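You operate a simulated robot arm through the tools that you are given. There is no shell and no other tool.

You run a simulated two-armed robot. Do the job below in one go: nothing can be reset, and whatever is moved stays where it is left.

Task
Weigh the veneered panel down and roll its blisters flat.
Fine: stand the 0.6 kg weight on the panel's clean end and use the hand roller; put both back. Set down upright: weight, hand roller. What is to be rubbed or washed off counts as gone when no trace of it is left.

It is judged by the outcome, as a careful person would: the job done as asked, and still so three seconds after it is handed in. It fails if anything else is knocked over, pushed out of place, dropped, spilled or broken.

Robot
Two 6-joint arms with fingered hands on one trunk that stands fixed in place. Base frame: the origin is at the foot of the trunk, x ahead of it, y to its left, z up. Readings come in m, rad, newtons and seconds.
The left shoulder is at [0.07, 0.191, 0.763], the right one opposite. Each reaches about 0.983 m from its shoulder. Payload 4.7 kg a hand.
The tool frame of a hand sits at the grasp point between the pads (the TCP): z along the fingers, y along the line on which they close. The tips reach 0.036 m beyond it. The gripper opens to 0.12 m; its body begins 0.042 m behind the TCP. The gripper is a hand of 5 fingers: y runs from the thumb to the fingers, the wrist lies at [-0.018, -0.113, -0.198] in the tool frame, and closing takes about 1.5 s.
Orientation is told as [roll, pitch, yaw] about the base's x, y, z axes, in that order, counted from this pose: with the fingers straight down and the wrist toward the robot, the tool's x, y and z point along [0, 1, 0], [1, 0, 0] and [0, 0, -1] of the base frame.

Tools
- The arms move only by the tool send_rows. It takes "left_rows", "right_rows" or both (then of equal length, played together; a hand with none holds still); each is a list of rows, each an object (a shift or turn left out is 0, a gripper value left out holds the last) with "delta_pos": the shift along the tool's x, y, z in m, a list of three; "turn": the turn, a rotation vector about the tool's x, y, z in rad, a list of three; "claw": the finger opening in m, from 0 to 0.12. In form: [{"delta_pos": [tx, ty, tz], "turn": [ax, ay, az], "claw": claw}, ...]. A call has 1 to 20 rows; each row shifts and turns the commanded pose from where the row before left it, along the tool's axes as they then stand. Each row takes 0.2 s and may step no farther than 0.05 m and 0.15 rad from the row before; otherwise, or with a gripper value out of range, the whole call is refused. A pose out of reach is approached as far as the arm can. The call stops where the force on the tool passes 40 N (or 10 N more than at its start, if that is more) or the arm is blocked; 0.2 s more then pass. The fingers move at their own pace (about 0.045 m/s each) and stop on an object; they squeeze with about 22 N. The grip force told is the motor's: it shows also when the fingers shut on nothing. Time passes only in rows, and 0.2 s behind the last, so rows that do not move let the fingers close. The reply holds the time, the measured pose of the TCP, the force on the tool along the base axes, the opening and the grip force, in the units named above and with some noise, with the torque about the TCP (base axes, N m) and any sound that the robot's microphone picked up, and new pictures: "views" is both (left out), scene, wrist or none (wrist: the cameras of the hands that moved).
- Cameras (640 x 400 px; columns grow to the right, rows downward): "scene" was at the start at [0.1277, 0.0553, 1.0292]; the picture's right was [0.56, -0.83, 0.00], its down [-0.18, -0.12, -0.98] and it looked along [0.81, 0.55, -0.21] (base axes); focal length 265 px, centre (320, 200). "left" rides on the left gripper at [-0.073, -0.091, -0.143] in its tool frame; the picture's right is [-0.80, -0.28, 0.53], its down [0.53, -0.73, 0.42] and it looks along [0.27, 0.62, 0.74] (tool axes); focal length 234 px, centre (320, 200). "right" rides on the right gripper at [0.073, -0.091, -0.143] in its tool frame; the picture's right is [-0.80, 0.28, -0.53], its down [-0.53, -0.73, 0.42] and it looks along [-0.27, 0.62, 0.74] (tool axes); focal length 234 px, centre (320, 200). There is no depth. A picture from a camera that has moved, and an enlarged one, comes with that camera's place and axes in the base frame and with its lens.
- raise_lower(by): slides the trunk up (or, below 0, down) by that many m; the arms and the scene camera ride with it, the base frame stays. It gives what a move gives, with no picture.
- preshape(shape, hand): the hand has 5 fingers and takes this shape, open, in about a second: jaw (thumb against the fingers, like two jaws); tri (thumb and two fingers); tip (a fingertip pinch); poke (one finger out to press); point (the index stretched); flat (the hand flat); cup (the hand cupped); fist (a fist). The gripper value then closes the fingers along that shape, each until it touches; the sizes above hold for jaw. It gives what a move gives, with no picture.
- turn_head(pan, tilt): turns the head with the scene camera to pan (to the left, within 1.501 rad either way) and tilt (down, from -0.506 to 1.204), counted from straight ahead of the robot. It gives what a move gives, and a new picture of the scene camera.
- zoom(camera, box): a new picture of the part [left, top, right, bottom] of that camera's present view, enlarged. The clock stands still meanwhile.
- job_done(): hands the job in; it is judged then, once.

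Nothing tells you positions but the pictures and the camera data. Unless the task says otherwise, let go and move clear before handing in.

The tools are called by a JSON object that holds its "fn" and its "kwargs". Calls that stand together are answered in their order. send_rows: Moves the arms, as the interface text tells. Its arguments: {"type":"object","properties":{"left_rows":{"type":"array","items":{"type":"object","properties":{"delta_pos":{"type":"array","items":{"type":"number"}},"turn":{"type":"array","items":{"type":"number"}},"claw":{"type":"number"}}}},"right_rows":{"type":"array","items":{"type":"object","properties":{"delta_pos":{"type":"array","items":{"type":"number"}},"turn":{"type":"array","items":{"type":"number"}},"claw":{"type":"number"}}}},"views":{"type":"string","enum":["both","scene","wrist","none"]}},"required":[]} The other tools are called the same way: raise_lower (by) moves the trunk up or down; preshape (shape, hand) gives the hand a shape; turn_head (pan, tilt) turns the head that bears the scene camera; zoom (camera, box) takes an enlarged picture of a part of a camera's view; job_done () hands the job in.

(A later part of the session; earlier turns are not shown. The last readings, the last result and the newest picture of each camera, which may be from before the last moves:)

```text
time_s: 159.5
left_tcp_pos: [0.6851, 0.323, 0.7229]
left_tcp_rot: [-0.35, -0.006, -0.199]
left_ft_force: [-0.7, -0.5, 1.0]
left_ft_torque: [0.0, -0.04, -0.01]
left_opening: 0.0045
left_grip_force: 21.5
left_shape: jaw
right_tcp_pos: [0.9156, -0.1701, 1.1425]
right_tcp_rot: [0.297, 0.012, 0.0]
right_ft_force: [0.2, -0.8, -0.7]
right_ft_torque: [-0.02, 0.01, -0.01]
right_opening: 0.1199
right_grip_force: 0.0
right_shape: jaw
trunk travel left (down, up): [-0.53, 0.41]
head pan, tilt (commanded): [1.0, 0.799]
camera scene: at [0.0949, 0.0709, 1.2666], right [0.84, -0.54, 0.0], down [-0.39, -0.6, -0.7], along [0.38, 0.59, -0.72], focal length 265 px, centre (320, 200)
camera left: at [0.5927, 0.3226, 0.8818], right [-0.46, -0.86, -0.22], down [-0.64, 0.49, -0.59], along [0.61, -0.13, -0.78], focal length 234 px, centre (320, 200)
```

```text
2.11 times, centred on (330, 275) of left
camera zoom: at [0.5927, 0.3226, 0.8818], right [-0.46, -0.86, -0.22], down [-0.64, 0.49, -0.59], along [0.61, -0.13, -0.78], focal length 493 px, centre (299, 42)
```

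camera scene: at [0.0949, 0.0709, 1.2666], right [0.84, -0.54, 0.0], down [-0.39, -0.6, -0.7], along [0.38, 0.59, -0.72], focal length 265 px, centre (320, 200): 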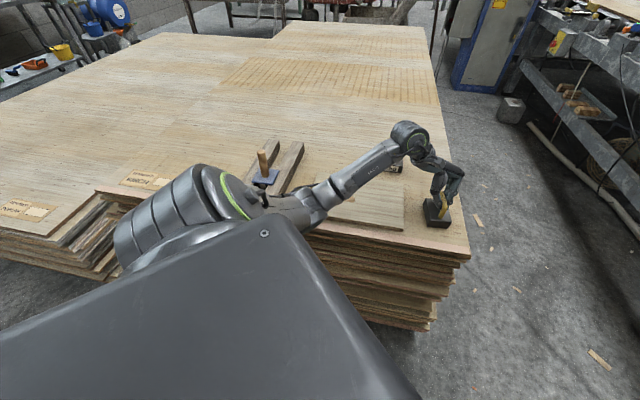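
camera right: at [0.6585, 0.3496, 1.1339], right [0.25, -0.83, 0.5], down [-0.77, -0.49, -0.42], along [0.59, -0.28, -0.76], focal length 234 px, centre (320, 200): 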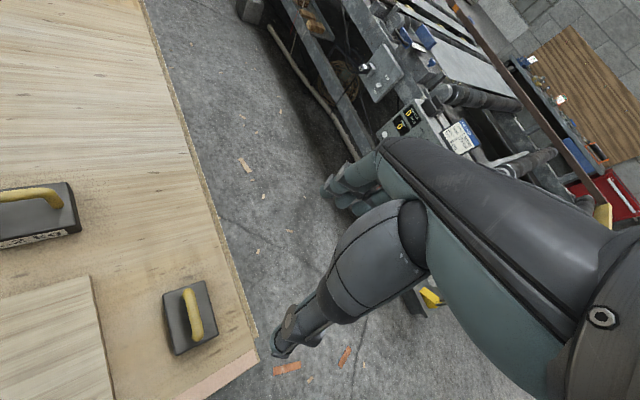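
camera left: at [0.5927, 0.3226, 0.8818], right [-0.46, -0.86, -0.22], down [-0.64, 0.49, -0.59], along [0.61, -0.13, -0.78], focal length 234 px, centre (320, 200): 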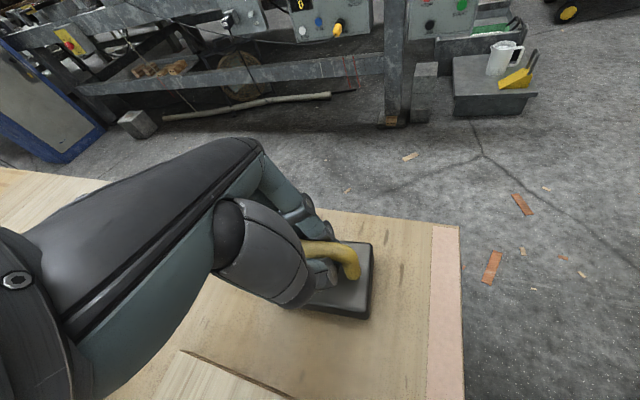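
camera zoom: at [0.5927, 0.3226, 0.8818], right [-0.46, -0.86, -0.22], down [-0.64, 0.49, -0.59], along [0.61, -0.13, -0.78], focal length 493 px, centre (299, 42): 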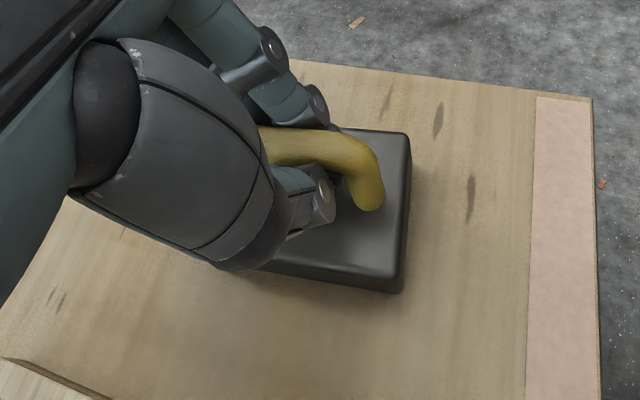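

The thumb and fingers hold the bar with 21.5 N. I'll lift a little and check the measured load.

{"fn": "send_rows", "kwargs": {"left_rows": [{"delta_pos": [-0.0052, 0, -0.0141]}, {"delta_pos": [-0.0052, 0, -0.0141]}, {}], "views": "both"}}

{"fn": "zoom", "kwargs": {"camera": "scene", "box": [380, 110, 500, 240]}}

```text
time_s: 160.3
left_tcp_pos: [0.6851, 0.3226, 0.7525]
left_tcp_rot: [-0.353, -0.008, -0.2]
left_ft_force: [1.0, 0.0, -5.8]
left_ft_torque: [-0.01, -0.07, 0.0]
left_opening: 0.0044
left_grip_force: 22.3
left_shape: jaw
right_tcp_pos: [0.9166, -0.1694, 1.1433]
right_tcp_rot: [0.297, 0.012, 0.0]
right_ft_force: [0.3, -0.1, 0.0]
right_ft_torque: [-0.03, 0.0, 0.0]
right_opening: 0.1197
right_grip_force: 0.0
right_shape: jaw
trunk travel left (down, up): [-0.53, 0.41]
head pan, tilt (commanded): [1.0, 0.799]
camera scene: at [0.0952, 0.0711, 1.2666], right [0.84, -0.54, 0.0], down [-0.39, -0.6, -0.7], along [0.38, 0.59, -0.72], focal length 265 px, centre (320, 200)
camera left: at [0.5924, 0.3228, 0.9121], right [-0.46, -0.86, -0.22], down [-0.64, 0.49, -0.59], along [0.61, -0.13, -0.78], focal length 234 px, centre (320, 200)
```

scene: 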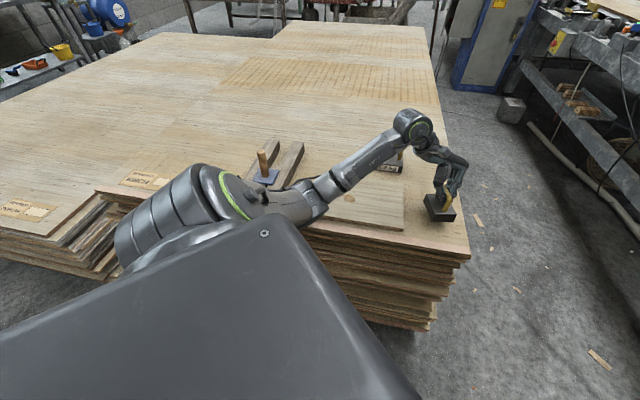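
left: 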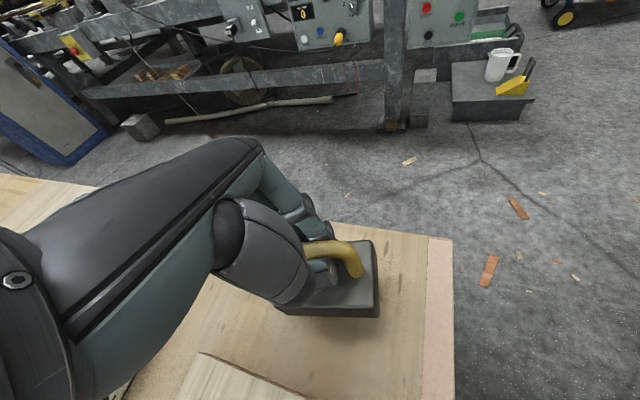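

```text
3.08 times, centred on (440, 175) of scene
camera zoom: at [0.0952, 0.0711, 1.2666], right [0.84, -0.54, 0.0], down [-0.39, -0.6, -0.7], along [0.38, 0.59, -0.72], focal length 814 px, centre (-49, 277)
```

zoom: 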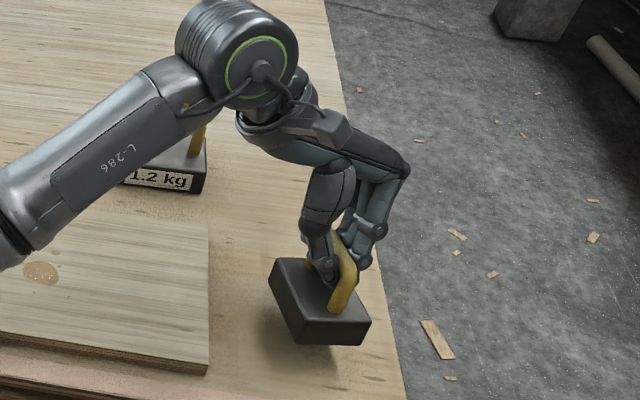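

The load reads 5.8 N, so the 0.6 kg is confirmed and held. I'll lift further, turn slightly, and carry it over the panel's clean right end.

{"fn": "send_rows", "kwargs": {"left_rows": [{"delta_pos": [-0.0082, 0, -0.0223]}, {"delta_pos": [-0.0082, 0, -0.0223]}, {"turn": [-0.0343, 0, -0.0939]}, {"turn": [-0.0343, 0, -0.0939]}, {"delta_pos": [0.0148, -0.0131, -0.0054]}, {"delta_pos": [0.0148, -0.0131, -0.0054]}, {}], "views": "none"}}

```text
time_s: 161.9
left_tcp_pos: [0.6587, 0.3543, 0.8012]
left_tcp_rot: [-0.355, -0.01, 0.0]
left_ft_force: [-1.0, -0.1, -6.1]
left_ft_torque: [-0.01, -0.02, 0.04]
left_opening: 0.004
left_grip_force: 22.1
left_shape: jaw
right_tcp_pos: [0.9171, -0.1697, 1.1418]
right_tcp_rot: [0.299, 0.012, 0.001]
right_ft_force: [0.6, -0.2, -0.3]
right_ft_torque: [0.01, 0.0, 0.02]
right_opening: 0.1198
right_grip_force: 0.1
right_shape: jaw
trunk travel left (down, up): [-0.53, 0.41]
head pan, tilt (commanded): [1.0, 0.799]
```

{"fn": "send_rows", "kwargs": {"left_rows": [{"delta_pos": [0.0178, -0.0157, -0.0065]}, {"delta_pos": [0.0178, -0.0157, -0.0065]}, {"delta_pos": [0.0178, -0.0157, -0.0065]}, {"delta_pos": [0.0178, -0.0157, -0.0065]}, {"delta_pos": [0.0178, -0.0157, -0.0065]}, {}], "views": "both"}}

{"fn": "zoom", "kwargs": {"camera": "scene", "box": [290, 90, 480, 250]}}

```text
time_s: 163.3
left_tcp_pos: [0.5795, 0.4478, 0.7988]
left_tcp_rot: [-0.354, -0.01, 0.001]
left_ft_force: [0.5, -0.6, -5.3]
left_ft_torque: [0.02, -0.04, 0.03]
left_opening: 0.0041
left_grip_force: 21.8
left_shape: jaw
right_tcp_pos: [0.9164, -0.1699, 1.1412]
right_tcp_rot: [0.295, 0.012, -0.001]
right_ft_force: [0.0, 1.1, 0.0]
right_ft_torque: [0.0, 0.03, 0.02]
right_opening: 0.1199
right_grip_force: 0.1
right_shape: jaw
trunk travel left (down, up): [-0.53, 0.41]
head pan, tilt (commanded): [1.0, 0.799]
camera scene: at [0.0956, 0.0708, 1.2665], right [0.84, -0.54, 0.0], down [-0.39, -0.6, -0.7], along [0.38, 0.59, -0.72], focal length 265 px, centre (320, 200)
camera left: at [0.4899, 0.4304, 0.9585], right [-0.28, -0.94, -0.22], down [-0.73, 0.35, -0.59], along [0.63, -0.01, -0.78], focal length 234 px, centre (320, 200)
```

scene: 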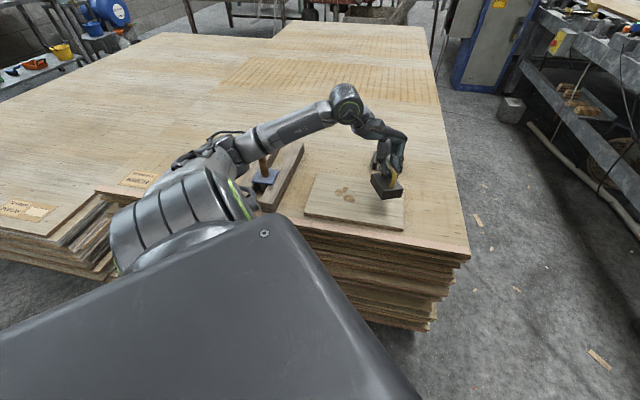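
left: 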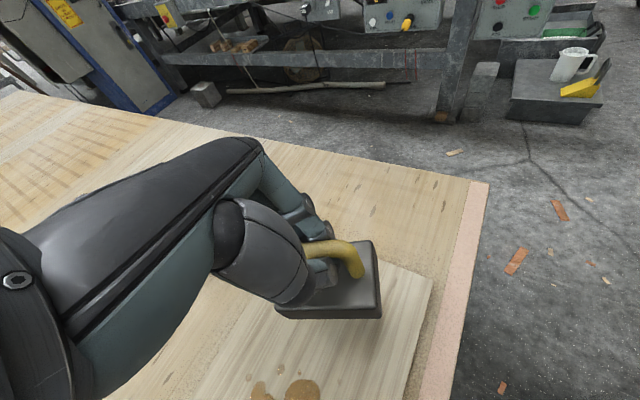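

```text
2.50 times, centred on (385, 170) of scene
camera zoom: at [0.0956, 0.0708, 1.2665], right [0.84, -0.54, 0.0], down [-0.39, -0.6, -0.7], along [0.38, 0.59, -0.72], focal length 662 px, centre (158, 275)
```

zoom: 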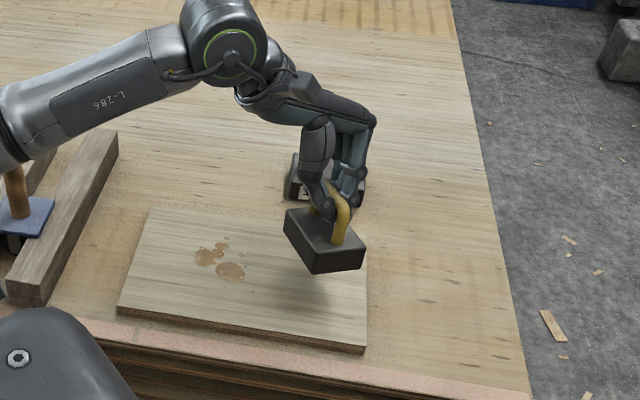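

The weight hangs above the clean end at about (0.583, 0.458). I'll lower it, then continue in small steps until the load comes off.

{"fn": "send_rows", "kwargs": {"left_rows": [{"delta_pos": [0.0054, 0.0025, 0.022]}, {"delta_pos": [0.0054, 0.0025, 0.022]}, {}], "views": "none"}}

{"fn": "send_rows", "kwargs": {"left_rows": [{"delta_pos": [0.0014, 0, 0.0038]}, {"delta_pos": [0.0014, 0, 0.0038]}, {}], "views": "scene"}}

{"fn": "zoom", "kwargs": {"camera": "scene", "box": [330, 120, 450, 240]}}

```text
time_s: 164.1
left_tcp_pos: [0.5856, 0.4453, 0.7545]
left_tcp_rot: [-0.353, -0.007, 0.0]
left_ft_force: [0.0, -0.2, -5.8]
left_ft_torque: [0.02, -0.06, 0.0]
left_opening: 0.0039
left_grip_force: 21.9
left_shape: jaw
right_tcp_pos: [0.9149, -0.1704, 1.1414]
right_tcp_rot: [0.296, 0.012, -0.002]
right_ft_force: [0.4, -0.2, 0.2]
right_ft_torque: [0.01, 0.0, 0.0]
right_opening: 0.1197
right_grip_force: 0.1
right_shape: jaw
trunk travel left (down, up): [-0.53, 0.41]
head pan, tilt (commanded): [1.0, 0.799]
```

```text
time_s: 164.9
left_tcp_pos: [0.5846, 0.4434, 0.7464]
left_tcp_rot: [-0.354, -0.009, 0.001]
left_ft_force: [-2.0, -1.0, -1.7]
left_ft_torque: [0.13, -0.06, 0.02]
left_opening: 0.0042
left_grip_force: 22.2
left_shape: jaw
right_tcp_pos: [0.9148, -0.1698, 1.1432]
right_tcp_rot: [0.299, 0.011, 0.0]
right_ft_force: [-0.3, 0.5, 0.9]
right_ft_torque: [0.0, 0.0, -0.01]
right_opening: 0.1198
right_grip_force: 0.1
right_shape: jaw
trunk travel left (down, up): [-0.53, 0.41]
head pan, tilt (commanded): [1.0, 0.799]
camera scene: at [0.0943, 0.0708, 1.2667], right [0.84, -0.54, 0.0], down [-0.39, -0.6, -0.7], along [0.38, 0.59, -0.72], focal length 265 px, centre (320, 200)
```

scene: 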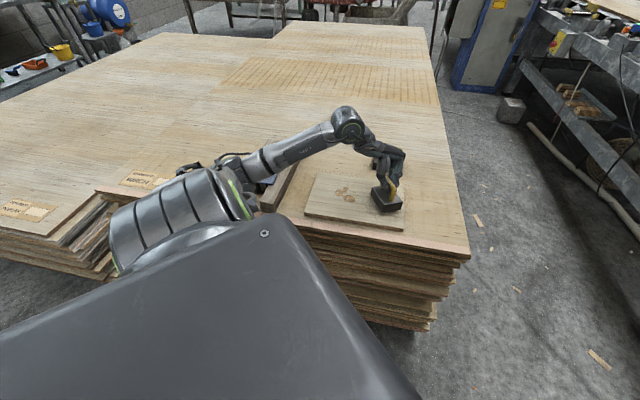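

```text
3.33 times, centred on (390, 180) of scene
camera zoom: at [0.0943, 0.0708, 1.2667], right [0.84, -0.54, 0.0], down [-0.39, -0.6, -0.7], along [0.38, 0.59, -0.72], focal length 882 px, centre (87, 267)
```

zoom: 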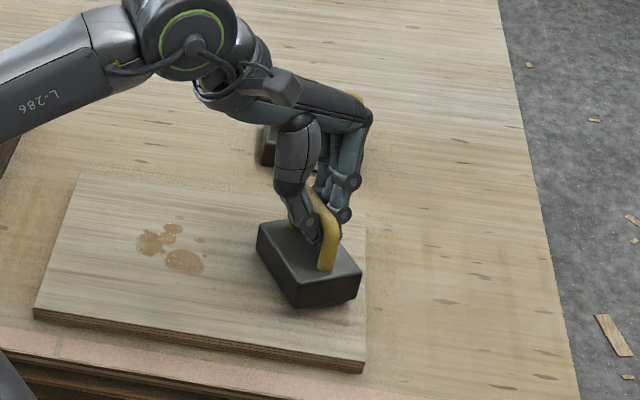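

The near corner is touching and the load is coming off. Two more small steps to level it on the panel.

{"fn": "send_rows", "kwargs": {"left_rows": [{"delta_pos": [0.001, 0, 0.0028]}, {"delta_pos": [0.001, 0, 0.0028]}, {}], "views": "both"}}

{"fn": "zoom", "kwargs": {"camera": "scene", "box": [330, 120, 450, 240]}}

```text
time_s: 165.7
left_tcp_pos: [0.5839, 0.4426, 0.7425]
left_tcp_rot: [-0.352, -0.008, 0.0]
left_ft_force: [-1.5, -4.3, 4.0]
left_ft_torque: [0.1, -0.06, -0.05]
left_opening: 0.0037
left_grip_force: 21.8
left_shape: jaw
right_tcp_pos: [0.9142, -0.1705, 1.1434]
right_tcp_rot: [0.299, 0.009, 0.0]
right_ft_force: [-0.9, -0.5, -0.2]
right_ft_torque: [0.0, 0.02, 0.01]
right_opening: 0.12
right_grip_force: 0.1
right_shape: jaw
trunk travel left (down, up): [-0.53, 0.41]
head pan, tilt (commanded): [1.0, 0.799]
camera scene: at [0.0938, 0.0699, 1.2668], right [0.84, -0.54, 0.0], down [-0.39, -0.6, -0.7], along [0.38, 0.59, -0.72], focal length 265 px, centre (320, 200)
camera left: at [0.4941, 0.4242, 0.9007], right [-0.28, -0.94, -0.22], down [-0.73, 0.35, -0.59], along [0.63, 0.0, -0.78], focal length 234 px, centre (320, 200)
```

scene: 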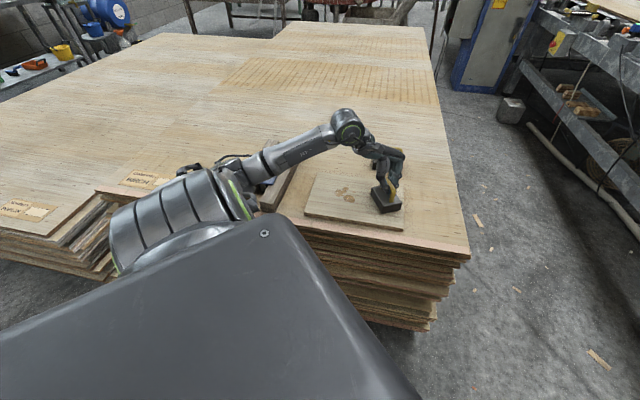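
left: 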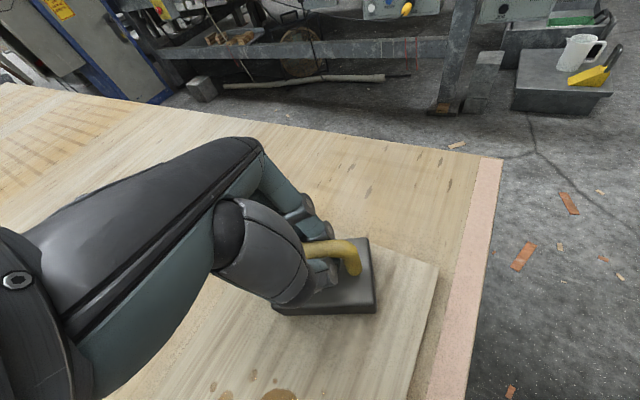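

```text
3.33 times, centred on (390, 180) of scene
camera zoom: at [0.0938, 0.0699, 1.2668], right [0.84, -0.54, 0.0], down [-0.39, -0.6, -0.7], along [0.38, 0.59, -0.72], focal length 882 px, centre (87, 267)
```

zoom: 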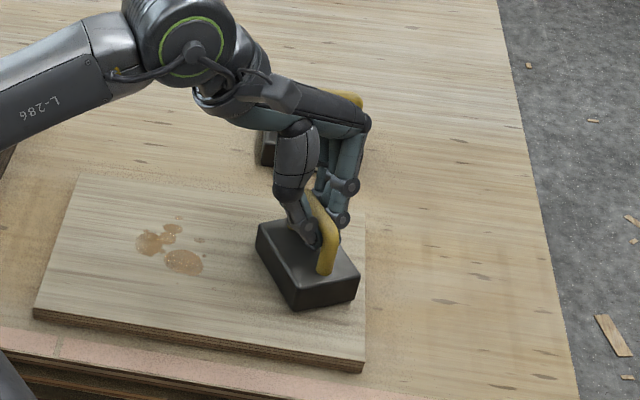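

It's resting on the panel. I'll open the hand gently.

{"fn": "send_rows", "kwargs": {"left_rows": [{"claw": 0.03}, {}, {}, {"claw": 0.08}, {}, {}, {"claw": 0.12}, {}, {}], "views": "both"}}

{"fn": "zoom", "kwargs": {"camera": "scene", "box": [330, 120, 450, 240]}}

{"fn": "zoom", "kwargs": {"camera": "left", "box": [230, 180, 470, 400]}}

```text
time_s: 167.7
left_tcp_pos: [0.5845, 0.4438, 0.7392]
left_tcp_rot: [-0.352, -0.008, -0.003]
left_ft_force: [0.4, 0.8, 0.5]
left_ft_torque: [-0.01, 0.0, 0.03]
left_opening: 0.1196
left_grip_force: 0.1
left_shape: jaw
right_tcp_pos: [0.9148, -0.1694, 1.1433]
right_tcp_rot: [0.299, 0.01, 0.0]
right_ft_force: [1.1, -0.3, 0.3]
right_ft_torque: [0.0, 0.02, 0.01]
right_opening: 0.1199
right_grip_force: 0.1
right_shape: jaw
trunk travel left (down, up): [-0.53, 0.41]
head pan, tilt (commanded): [1.0, 0.799]
camera scene: at [0.0943, 0.0707, 1.2667], right [0.84, -0.54, 0.0], down [-0.39, -0.6, -0.7], along [0.38, 0.59, -0.72], focal length 265 px, centre (320, 200)
camera left: at [0.4943, 0.4249, 0.9001], right [-0.28, -0.94, -0.22], down [-0.73, 0.35, -0.59], along [0.63, 0.0, -0.78], focal length 234 px, centre (320, 200)
```

scene: 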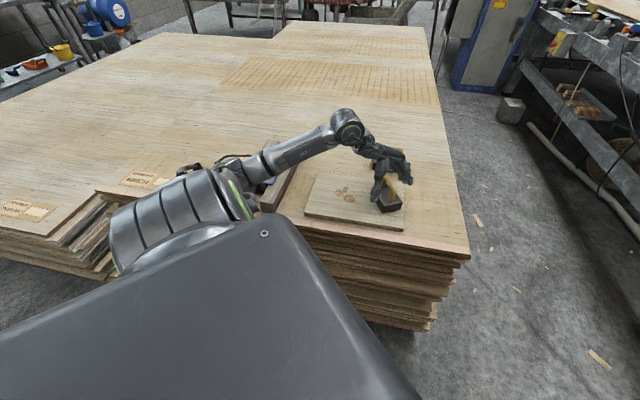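
left: 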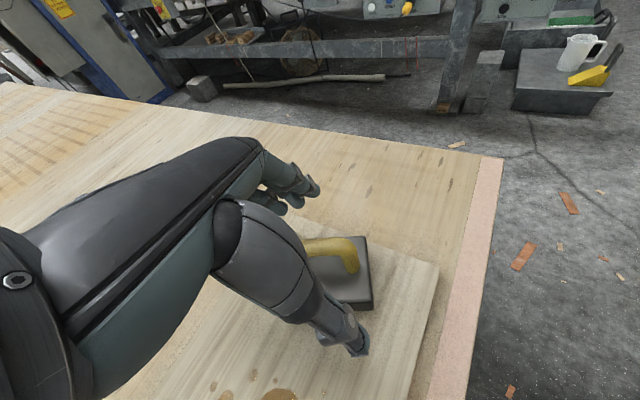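

```text
3.33 times, centred on (390, 180) of scene
camera zoom: at [0.0943, 0.0707, 1.2667], right [0.84, -0.54, 0.0], down [-0.39, -0.6, -0.7], along [0.38, 0.59, -0.72], focal length 882 px, centre (87, 267)
```

zoom: 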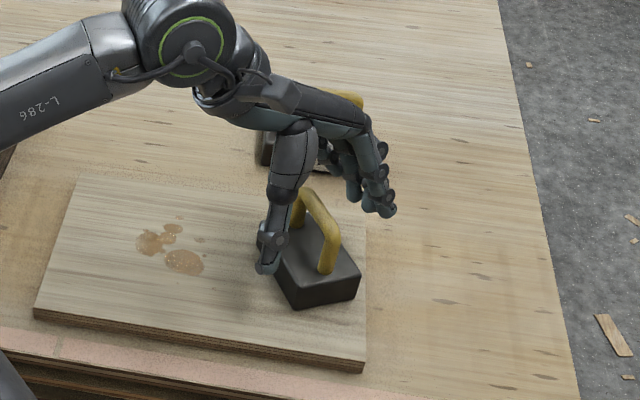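

```text
1.82 times, centred on (350, 290) of left
camera zoom: at [0.4943, 0.4249, 0.9001], right [-0.28, -0.94, -0.22], down [-0.73, 0.35, -0.59], along [0.63, 0.0, -0.78], focal length 426 px, centre (266, 36)
```

zoom: 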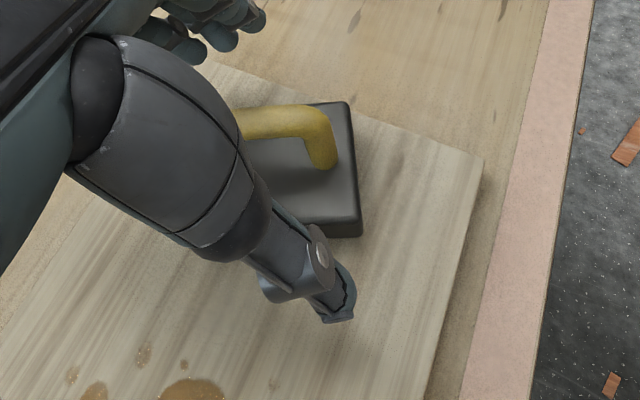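

The weight stands flat on the clean end. I'll lift the hand straight up, clear of it.

{"fn": "send_rows", "kwargs": {"left_rows": [{"delta_pos": [-0.0114, 0, -0.0313]}, {"delta_pos": [-0.0114, 0, -0.0313]}, {"delta_pos": [-0.0114, 0, -0.0313]}, {"delta_pos": [-0.0114, 0, -0.0313]}, {"turn": [0, 0.117, 0]}, {"turn": [0, 0.117, 0]}, {"turn": [0, 0.117, 0]}, {}], "views": "both"}}

```text
time_s: 169.5
left_tcp_pos: [0.5836, 0.4455, 0.8717]
left_tcp_rot: [0.001, -0.009, -0.001]
left_ft_force: [0.2, 0.1, 0.1]
left_ft_torque: [0.0, -0.02, 0.0]
left_opening: 0.1196
left_grip_force: 0.0
left_shape: jaw
right_tcp_pos: [0.9155, -0.1699, 1.1428]
right_tcp_rot: [0.298, 0.011, -0.001]
right_ft_force: [-0.1, 1.0, 0.2]
right_ft_torque: [-0.03, -0.02, -0.02]
right_opening: 0.12
right_grip_force: 0.1
right_shape: jaw
trunk travel left (down, up): [-0.53, 0.41]
head pan, tilt (commanded): [1.0, 0.799]
camera scene: at [0.094, 0.0711, 1.2667], right [0.84, -0.54, 0.0], down [-0.39, -0.6, -0.7], along [0.38, 0.59, -0.72], focal length 265 px, centre (320, 200)
camera left: at [0.4929, 0.3722, 1.0168], right [-0.27, -0.8, -0.53], down [-0.73, 0.53, -0.43], along [0.63, 0.27, -0.73], focal length 234 px, centre (320, 200)
```

scene: 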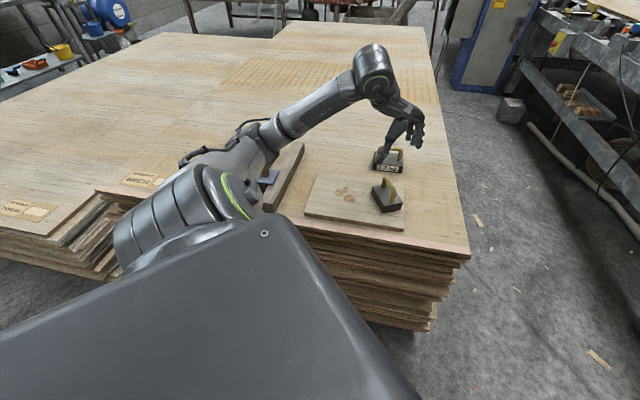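
left: 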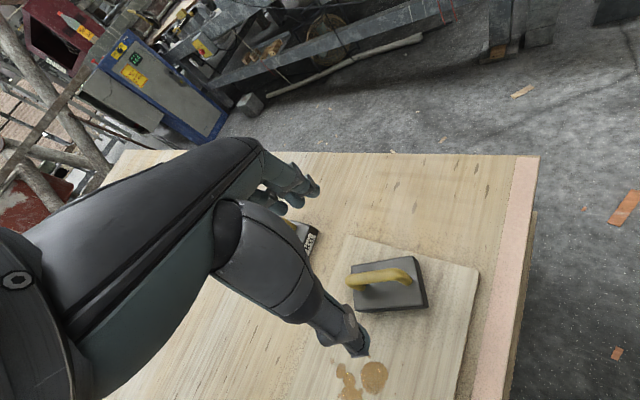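

The weight stands well clear of the blisters. Next I'll retract the hand over the panel's left part, yaw to about +0.5, and view the roller.

{"fn": "send_rows", "kwargs": {"left_rows": [{"delta_pos": [0.0138, -0.0335, -0.02]}, {"delta_pos": [0.0138, -0.0335, -0.02]}, {"delta_pos": [0.0138, -0.0335, -0.02]}, {"delta_pos": [0.0138, -0.0335, -0.02]}, {"turn": [0, 0, -0.125]}, {"turn": [0, 0, -0.125]}, {"turn": [0, 0, -0.125]}, {"turn": [0, 0, -0.125]}, {}], "views": "both"}}

{"fn": "zoom", "kwargs": {"camera": "left", "box": [150, 200, 450, 400]}}

```text
time_s: 171.5
left_tcp_pos: [0.4913, 0.4825, 0.9265]
left_tcp_rot: [-0.006, -0.007, 0.5]
left_ft_force: [-0.8, -1.0, -0.3]
left_ft_torque: [0.0, -0.02, -0.01]
left_opening: 0.1199
left_grip_force: 0.0
left_shape: jaw
left hand out of reach, approached as far as the arm can: row 3, 4
right_tcp_pos: [0.9155, -0.1697, 1.1428]
right_tcp_rot: [0.301, 0.01, 0.001]
right_ft_force: [-0.1, 0.0, 0.0]
right_ft_torque: [-0.03, 0.04, 0.0]
right_opening: 0.1199
right_grip_force: 0.1
right_shape: jaw
trunk travel left (down, up): [-0.53, 0.41]
head pan, tilt (commanded): [1.0, 0.799]
camera scene: at [0.0937, 0.0706, 1.2668], right [0.84, -0.54, 0.0], down [-0.39, -0.6, -0.7], along [0.38, 0.59, -0.72], focal length 265 px, centre (320, 200)
camera left: at [0.4462, 0.3749, 1.0712], right [0.15, -0.84, -0.52], down [-0.89, 0.11, -0.43], along [0.42, 0.53, -0.73], focal length 234 px, centre (320, 200)
```

scene: 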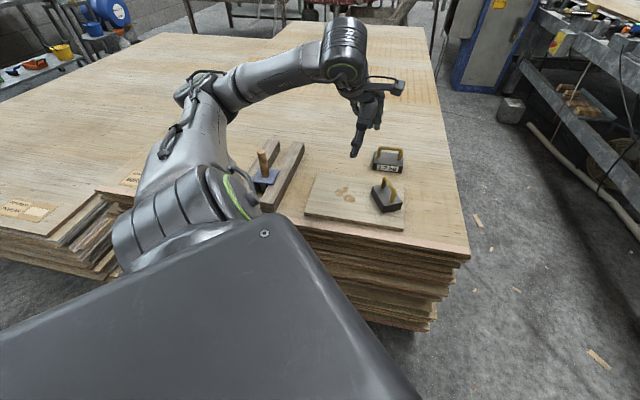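
left: 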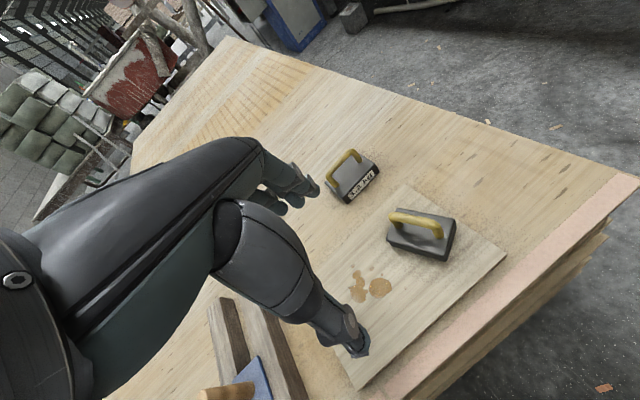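

```text
2.00 times, centred on (300, 300) of left
camera zoom: at [0.4462, 0.3749, 1.0712], right [0.15, -0.84, -0.52], down [-0.89, 0.11, -0.43], along [0.42, 0.53, -0.73], focal length 468 px, centre (360, 0)
```

zoom: 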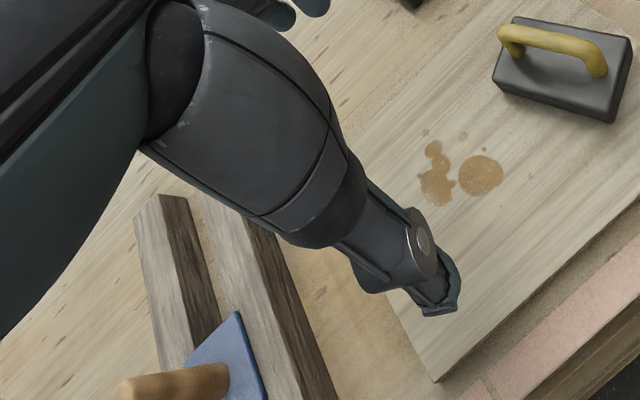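

Clear view of the blisters and the roller. I'll zoom the head camera on the roller.

{"fn": "zoom", "kwargs": {"camera": "scene", "box": [230, 130, 330, 220]}}

{"fn": "zoom", "kwargs": {"camera": "left", "box": [180, 290, 340, 400]}}

```text
4.44 times, centred on (280, 175) of scene
camera zoom: at [0.0937, 0.0706, 1.2668], right [0.84, -0.54, 0.0], down [-0.39, -0.6, -0.7], along [0.38, 0.59, -0.72], focal length 1176 px, centre (498, 311)
```

zoom: 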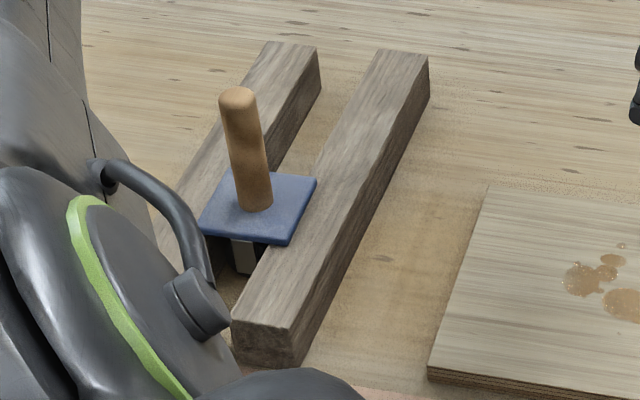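

```text
3.64 times, centred on (260, 345) of left
camera zoom: at [0.4462, 0.3749, 1.0712], right [0.15, -0.84, -0.52], down [-0.89, 0.11, -0.43], along [0.42, 0.53, -0.73], focal length 852 px, centre (538, -327)
```

zoom: 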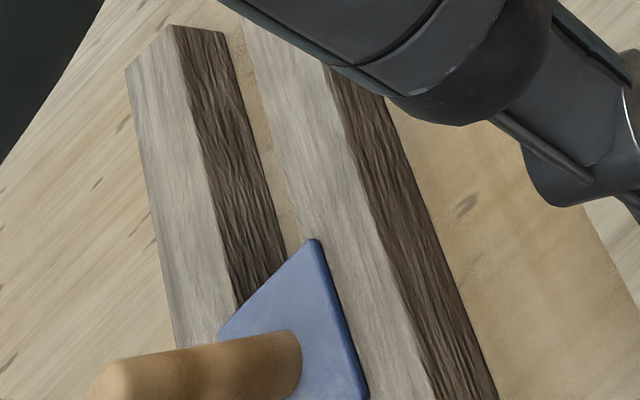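

The head and wrist views agree that the roller now stands at about (0.303, 0.734). It slid about 3 cm along the bars when the elbow brushed it early on; the bars and panel are unmoved. I'll pick it up and later return it to its original spot near (0.284, 0.706). First I raise the trunk to stay out of the shoulder dead zone.

{"fn": "raise_lower", "kwargs": {"by": 0.1}}

{"fn": "send_rows", "kwargs": {"left_rows": [{"delta_pos": [0.0064, -0.0025, 0.0416]}, {"delta_pos": [0.0064, -0.0025, 0.0416]}, {"delta_pos": [0.0064, -0.0025, 0.0416]}, {"delta_pos": [0.0064, -0.0025, 0.0416]}, {}], "views": "scene"}}

```text
time_s: 172.8
left_tcp_pos: [0.492, 0.4829, 1.0265]
left_tcp_rot: [-0.006, -0.007, 0.502]
left_ft_force: [0.2, 0.0, 0.9]
left_ft_torque: [-0.01, -0.01, 0.0]
left_opening: 0.1198
left_grip_force: 0.0
left_shape: jaw
right_tcp_pos: [0.9157, -0.1698, 1.243]
right_tcp_rot: [0.297, 0.011, 0.0]
right_ft_force: [-0.2, 0.9, -1.4]
right_ft_torque: [0.03, 0.02, -0.02]
right_opening: 0.1199
right_grip_force: 0.1
right_shape: jaw
trunk travel left (down, up): [-0.63, 0.31]
head pan, tilt (commanded): [1.0, 0.799]
```

```text
time_s: 174.0
left_tcp_pos: [0.4716, 0.499, 0.8598]
left_tcp_rot: [-0.005, -0.007, 0.498]
left_ft_force: [0.3, -0.4, 0.3]
left_ft_torque: [0.01, -0.04, -0.01]
left_opening: 0.1195
left_grip_force: 0.0
left_shape: jaw
right_tcp_pos: [0.9156, -0.1712, 1.243]
right_tcp_rot: [0.3, 0.01, 0.0]
right_ft_force: [-0.6, -0.1, 1.0]
right_ft_torque: [0.02, 0.03, 0.0]
right_opening: 0.12
right_grip_force: 0.1
right_shape: jaw
trunk travel left (down, up): [-0.63, 0.31]
head pan, tilt (commanded): [1.0, 0.799]
camera scene: at [0.0944, 0.0702, 1.3667], right [0.84, -0.54, 0.0], down [-0.39, -0.6, -0.7], along [0.38, 0.59, -0.72], focal length 265 px, centre (320, 200)
```

scene: 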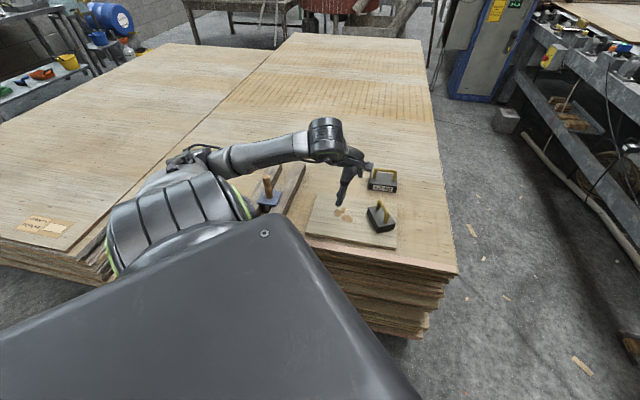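

Unflagged, and the arm model is predicting well. I'll move left toward the roller at this height.

{"fn": "send_rows", "kwargs": {"left_rows": [{"delta_pos": [0.041, -0.0051, 0]}, {"delta_pos": [0.041, -0.0051, 0]}, {"delta_pos": [0.041, -0.0051, 0]}, {"delta_pos": [0.041, -0.0051, 0]}, {"delta_pos": [0.041, -0.0051, 0]}, {}], "views": "both"}}

```text
time_s: 175.4
left_tcp_pos: [0.4078, 0.5913, 0.8569]
left_tcp_rot: [-0.004, -0.008, 0.498]
left_ft_force: [0.1, 0.2, 0.0]
left_ft_torque: [-0.02, -0.01, -0.01]
left_opening: 0.1199
left_grip_force: 0.0
left_shape: jaw
left hand out of reach, approached as far as the arm can: row 3, 4, 5
right_tcp_pos: [0.9141, -0.1708, 1.2434]
right_tcp_rot: [0.297, 0.009, 0.002]
right_ft_force: [-0.4, 0.4, -0.2]
right_ft_torque: [-0.01, -0.01, -0.02]
right_opening: 0.1199
right_grip_force: 0.1
right_shape: jaw
trunk travel left (down, up): [-0.63, 0.31]
head pan, tilt (commanded): [1.0, 0.799]
camera scene: at [0.0941, 0.0708, 1.3667], right [0.84, -0.54, 0.0], down [-0.39, -0.6, -0.7], along [0.38, 0.59, -0.72], focal length 265 px, centre (320, 200)
camera left: at [0.3633, 0.4833, 1.0014], right [0.14, -0.84, -0.52], down [-0.89, 0.12, -0.43], along [0.42, 0.53, -0.73], focal length 234 px, centre (320, 200)
```

scene: 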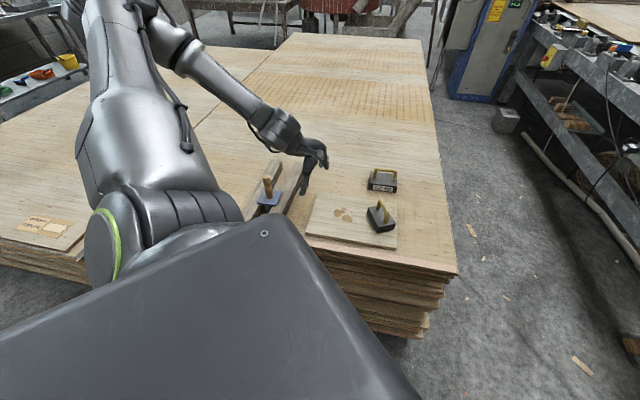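
left: 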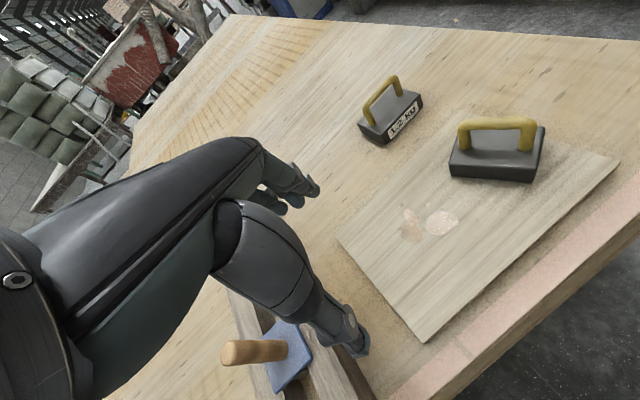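

That's the edge of the dead zone again, as predicted for this height. I'll step back, raise the trunk another 0.1 m while keeping the hand at the same height, and approach the roller from there.

{"fn": "send_rows", "kwargs": {"left_rows": [{"delta_pos": [-0.035, 0.005, 0]}, {"delta_pos": [-0.035, 0.005, 0]}, {"delta_pos": [-0.035, 0.005, 0]}, {}], "views": "none"}}

{"fn": "raise_lower", "kwargs": {"by": 0.1}}

{"fn": "send_rows", "kwargs": {"left_rows": [{"delta_pos": [0, 0, 0.033]}, {"delta_pos": [0, 0, 0.033]}, {"delta_pos": [0, 0, 0.033]}, {}], "views": "scene"}}

```text
time_s: 176.4
left_tcp_pos: [0.4707, 0.5044, 0.8595]
left_tcp_rot: [-0.006, -0.007, 0.499]
left_ft_force: [0.7, 0.3, -0.7]
left_ft_torque: [-0.01, 0.0, -0.01]
left_opening: 0.1197
left_grip_force: 0.0
left_shape: jaw
right_tcp_pos: [0.9142, -0.1688, 1.2448]
right_tcp_rot: [0.297, 0.012, -0.002]
right_ft_force: [-0.2, 0.4, 0.9]
right_ft_torque: [-0.02, -0.04, -0.04]
right_opening: 0.1201
right_grip_force: 0.0
right_shape: jaw
trunk travel left (down, up): [-0.63, 0.31]
head pan, tilt (commanded): [1.0, 0.799]
```

```text
time_s: 177.8
left_tcp_pos: [0.4707, 0.5051, 0.9589]
left_tcp_rot: [-0.005, -0.005, 0.501]
left_ft_force: [-0.5, -0.5, -0.6]
left_ft_torque: [0.0, 0.01, 0.02]
left_opening: 0.1201
left_grip_force: 0.0
left_shape: jaw
right_tcp_pos: [0.9153, -0.1704, 1.3417]
right_tcp_rot: [0.298, 0.012, -0.001]
right_ft_force: [-0.3, 0.7, 0.5]
right_ft_torque: [-0.01, 0.01, 0.01]
right_opening: 0.1198
right_grip_force: 0.0
right_shape: jaw
trunk travel left (down, up): [-0.73, 0.21]
head pan, tilt (commanded): [1.0, 0.799]
```

```text
time_s: 178.8
left_tcp_pos: [0.4706, 0.5047, 0.8593]
left_tcp_rot: [-0.005, -0.007, 0.501]
left_ft_force: [0.4, 0.1, 0.1]
left_ft_torque: [-0.01, 0.01, 0.0]
left_opening: 0.1198
left_grip_force: 0.0
left_shape: jaw
right_tcp_pos: [0.9154, -0.1706, 1.3424]
right_tcp_rot: [0.299, 0.01, -0.001]
right_ft_force: [-0.3, 0.1, 0.4]
right_ft_torque: [0.01, -0.01, 0.0]
right_opening: 0.12
right_grip_force: 0.1
right_shape: jaw
trunk travel left (down, up): [-0.73, 0.21]
head pan, tilt (commanded): [1.0, 0.799]
camera scene: at [0.0943, 0.0707, 1.4667], right [0.84, -0.54, 0.0], down [-0.39, -0.6, -0.7], along [0.38, 0.59, -0.72], focal length 265 px, centre (320, 200)
```

scene: 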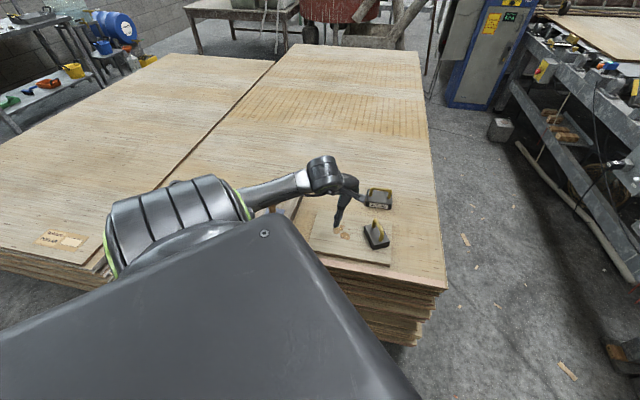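

Unflagged. Now left toward the roller.

{"fn": "send_rows", "kwargs": {"left_rows": [{"delta_pos": [0.0402, -0.0053, 0]}, {"delta_pos": [0.0402, -0.0053, 0]}, {"delta_pos": [0.0402, -0.0053, 0]}, {"delta_pos": [0.0402, -0.0053, 0]}, {"delta_pos": [0.0402, -0.0053, 0]}, {"delta_pos": [0.0402, -0.0053, 0]}, {}], "views": "both"}}

```text
time_s: 180.4
left_tcp_pos: [0.3283, 0.7018, 0.8589]
left_tcp_rot: [-0.007, -0.007, 0.499]
left_ft_force: [-0.4, -0.1, 0.4]
left_ft_torque: [0.0, 0.04, -0.01]
left_opening: 0.1199
left_grip_force: 0.0
left_shape: jaw
right_tcp_pos: [0.9157, -0.1705, 1.3436]
right_tcp_rot: [0.297, 0.011, -0.001]
right_ft_force: [0.6, 0.0, 0.7]
right_ft_torque: [0.01, 0.01, 0.0]
right_opening: 0.1199
right_grip_force: 0.1
right_shape: jaw
trunk travel left (down, up): [-0.73, 0.21]
head pan, tilt (commanded): [1.0, 0.799]
camera scene: at [0.0943, 0.0709, 1.4667], right [0.84, -0.54, 0.0], down [-0.39, -0.6, -0.7], along [0.38, 0.59, -0.72], focal length 265 px, centre (320, 200)
camera left: at [0.2835, 0.5945, 1.0025], right [0.14, -0.84, -0.52], down [-0.89, 0.12, -0.43], along [0.42, 0.53, -0.73], focal length 234 px, centre (320, 200)
```

scene: 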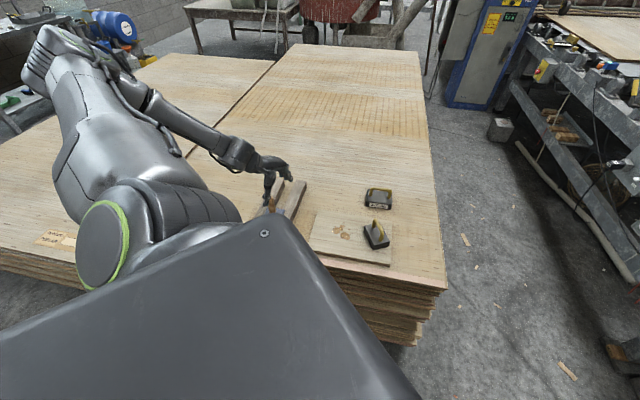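
left: 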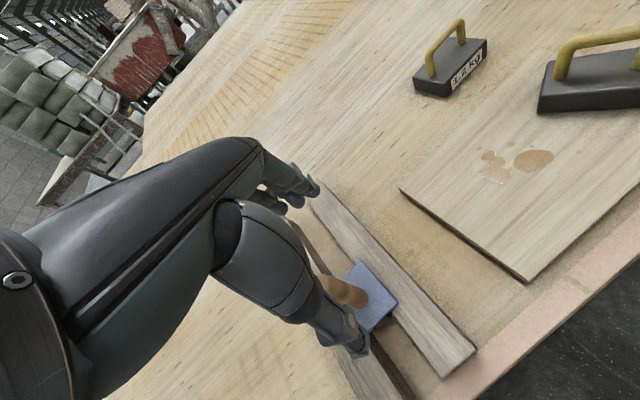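

Unflagged and close to the roller. I'll zoom the wrist camera to locate the handle precisely.

{"fn": "zoom", "kwargs": {"camera": "left", "box": [280, 220, 480, 400]}}

{"fn": "zoom", "kwargs": {"camera": "scene", "box": [220, 120, 340, 240]}}

```text
2.22 times, centred on (380, 310) of left
camera zoom: at [0.2835, 0.5945, 1.0025], right [0.14, -0.84, -0.52], down [-0.89, 0.12, -0.43], along [0.42, 0.53, -0.73], focal length 520 px, centre (187, -44)
```

zoom: 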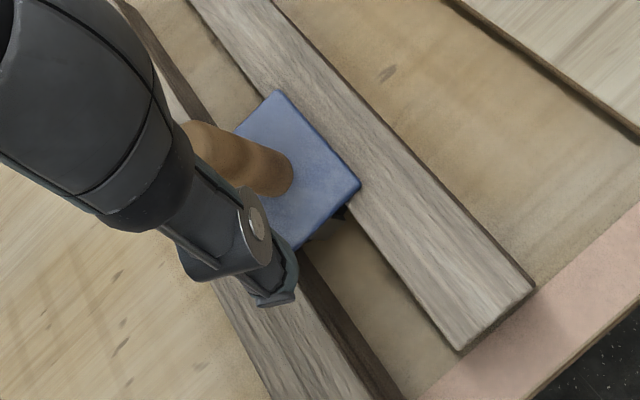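

```text
3.33 times, centred on (280, 180) of scene
camera zoom: at [0.0943, 0.0709, 1.4667], right [0.84, -0.54, 0.0], down [-0.39, -0.6, -0.7], along [0.38, 0.59, -0.72], focal length 882 px, centre (453, 267)
```

zoom: 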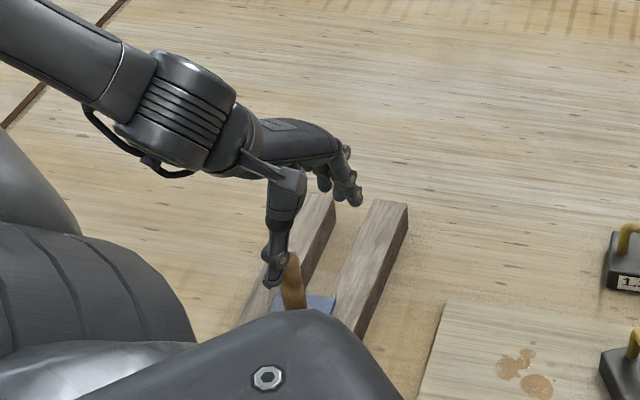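

The handle axis is at about (0.3025, 0.734). I'll centre over it and descend partway, watching the forces.

{"fn": "send_rows", "kwargs": {"left_rows": [{"delta_pos": [0.0202, -0.0037, 0]}, {"delta_pos": [0.0202, -0.0037, 0]}, {}, {"delta_pos": [0, 0, 0.025]}, {"delta_pos": [0, 0, 0.025]}, {}], "views": "both"}}

{"fn": "zoom", "kwargs": {"camera": "left", "box": [240, 200, 440, 380]}}

{"fn": "zoom", "kwargs": {"camera": "scene", "box": [220, 120, 340, 240]}}

```text
time_s: 181.8
left_tcp_pos: [0.3125, 0.7333, 0.7985]
left_tcp_rot: [-0.005, -0.007, 0.499]
left_ft_force: [-0.3, 0.3, 0.1]
left_ft_torque: [-0.03, 0.01, 0.0]
left_opening: 0.1199
left_grip_force: 0.1
left_shape: jaw
left hand out of reach, approached as far as the arm can: row 1, 2
right_tcp_pos: [0.9166, -0.1714, 1.3431]
right_tcp_rot: [0.297, 0.011, -0.002]
right_ft_force: [-0.6, 0.1, -0.1]
right_ft_torque: [0.04, 0.0, -0.01]
right_opening: 0.1198
right_grip_force: 0.2
right_shape: jaw
trunk travel left (down, up): [-0.73, 0.21]
head pan, tilt (commanded): [1.0, 0.799]
camera scene: at [0.0949, 0.0697, 1.4667], right [0.84, -0.54, 0.0], down [-0.39, -0.6, -0.7], along [0.38, 0.59, -0.72], focal length 265 px, centre (320, 200)
camera left: at [0.2682, 0.626, 0.9427], right [0.14, -0.84, -0.52], down [-0.89, 0.12, -0.43], along [0.42, 0.53, -0.73], focal length 234 px, centre (320, 200)
```

scene: 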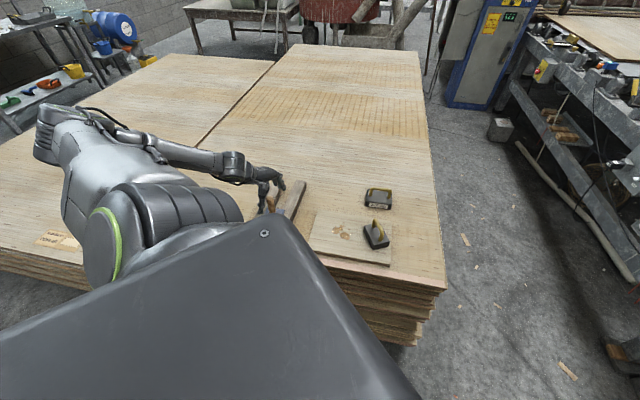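
left: 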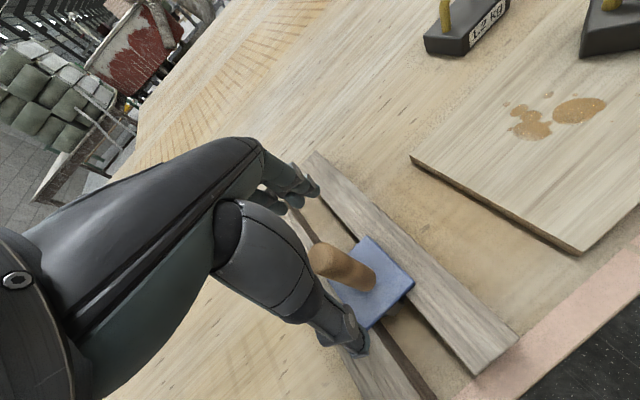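

```text
2.22 times, centred on (340, 290) of left
camera zoom: at [0.2682, 0.626, 0.9427], right [0.14, -0.84, -0.52], down [-0.89, 0.12, -0.43], along [0.42, 0.53, -0.73], focal length 520 px, centre (276, 0)
```

zoom: 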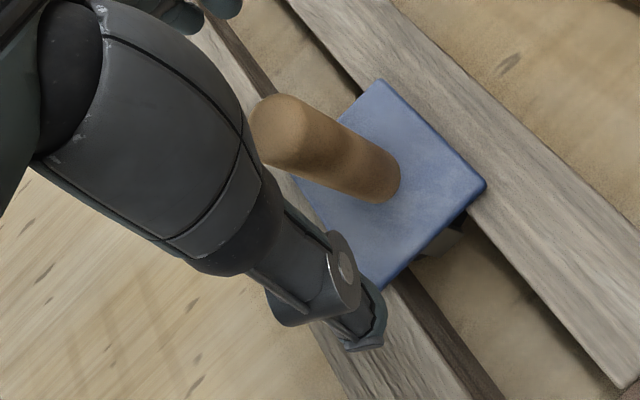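

```text
3.33 times, centred on (280, 180) of scene
camera zoom: at [0.0949, 0.0697, 1.4667], right [0.84, -0.54, 0.0], down [-0.39, -0.6, -0.7], along [0.38, 0.59, -0.72], focal length 882 px, centre (453, 267)
```

zoom: 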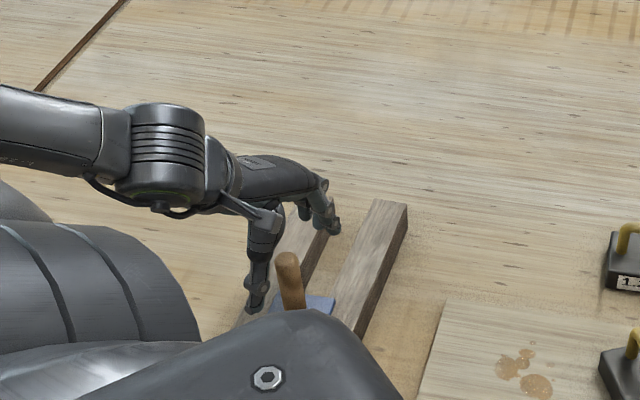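

The handle is between thumb and fingers, about 1 cm toward the thumb. I'll correct that while lowering to the grip height.

{"fn": "send_rows", "kwargs": {"left_rows": [{"delta_pos": [0.0016, -0.0051, 0.02]}, {"delta_pos": [0.0016, -0.0051, 0.02]}, {}], "views": "both"}}

{"fn": "zoom", "kwargs": {"camera": "left", "box": [240, 200, 440, 380]}}

{"fn": "zoom", "kwargs": {"camera": "scene", "box": [220, 120, 340, 240]}}

```text
time_s: 182.6
left_tcp_pos: [0.3023, 0.7325, 0.7572]
left_tcp_rot: [-0.005, -0.006, 0.499]
left_ft_force: [0.7, -0.5, 0.0]
left_ft_torque: [-0.01, 0.01, 0.01]
left_opening: 0.1198
left_grip_force: 0.0
left_shape: jaw
right_tcp_pos: [0.9145, -0.1695, 1.3427]
right_tcp_rot: [0.297, 0.01, -0.001]
right_ft_force: [0.2, -0.6, 0.4]
right_ft_torque: [0.01, 0.0, -0.01]
right_opening: 0.12
right_grip_force: 0.1
right_shape: jaw
trunk travel left (down, up): [-0.73, 0.21]
head pan, tilt (commanded): [1.0, 0.799]
camera scene: at [0.0944, 0.0706, 1.4667], right [0.84, -0.54, 0.0], down [-0.39, -0.6, -0.7], along [0.38, 0.59, -0.72], focal length 265 px, centre (320, 200)
camera left: at [0.2573, 0.6248, 0.9015], right [0.14, -0.84, -0.52], down [-0.89, 0.12, -0.43], along [0.42, 0.53, -0.73], focal length 234 px, centre (320, 200)
```

scene: 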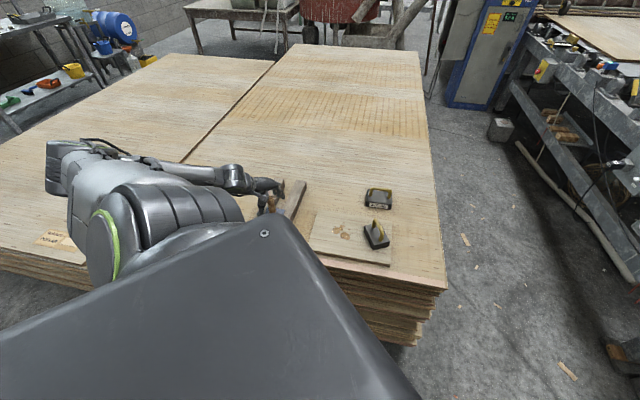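
left: 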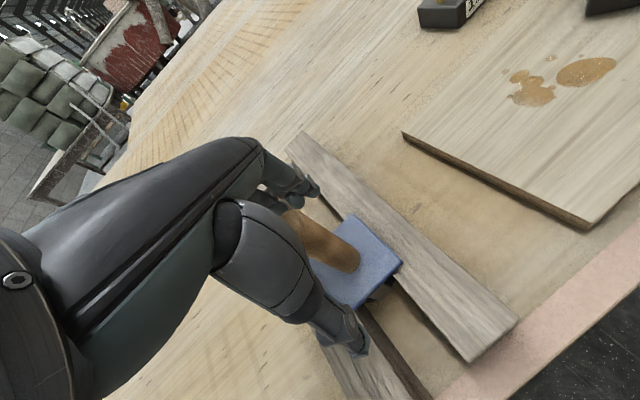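

```text
2.22 times, centred on (340, 290) of left
camera zoom: at [0.2573, 0.6248, 0.9015], right [0.14, -0.84, -0.52], down [-0.89, 0.12, -0.43], along [0.42, 0.53, -0.73], focal length 520 px, centre (276, 0)
```

zoom: 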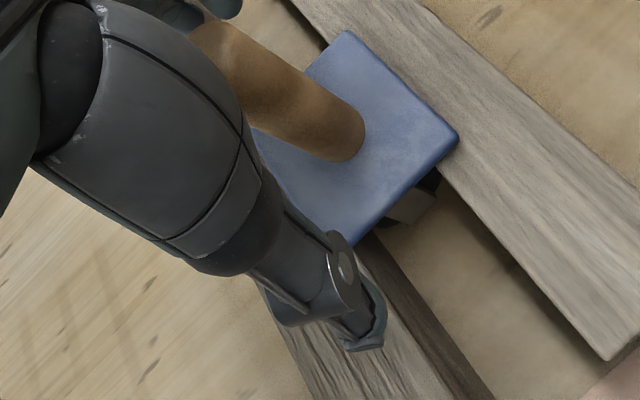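

```text
3.33 times, centred on (280, 180) of scene
camera zoom: at [0.0944, 0.0706, 1.4667], right [0.84, -0.54, 0.0], down [-0.39, -0.6, -0.7], along [0.38, 0.59, -0.72], focal length 882 px, centre (453, 267)
```

zoom: 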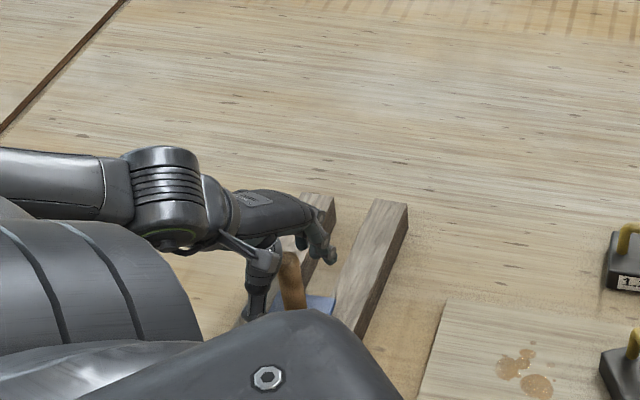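

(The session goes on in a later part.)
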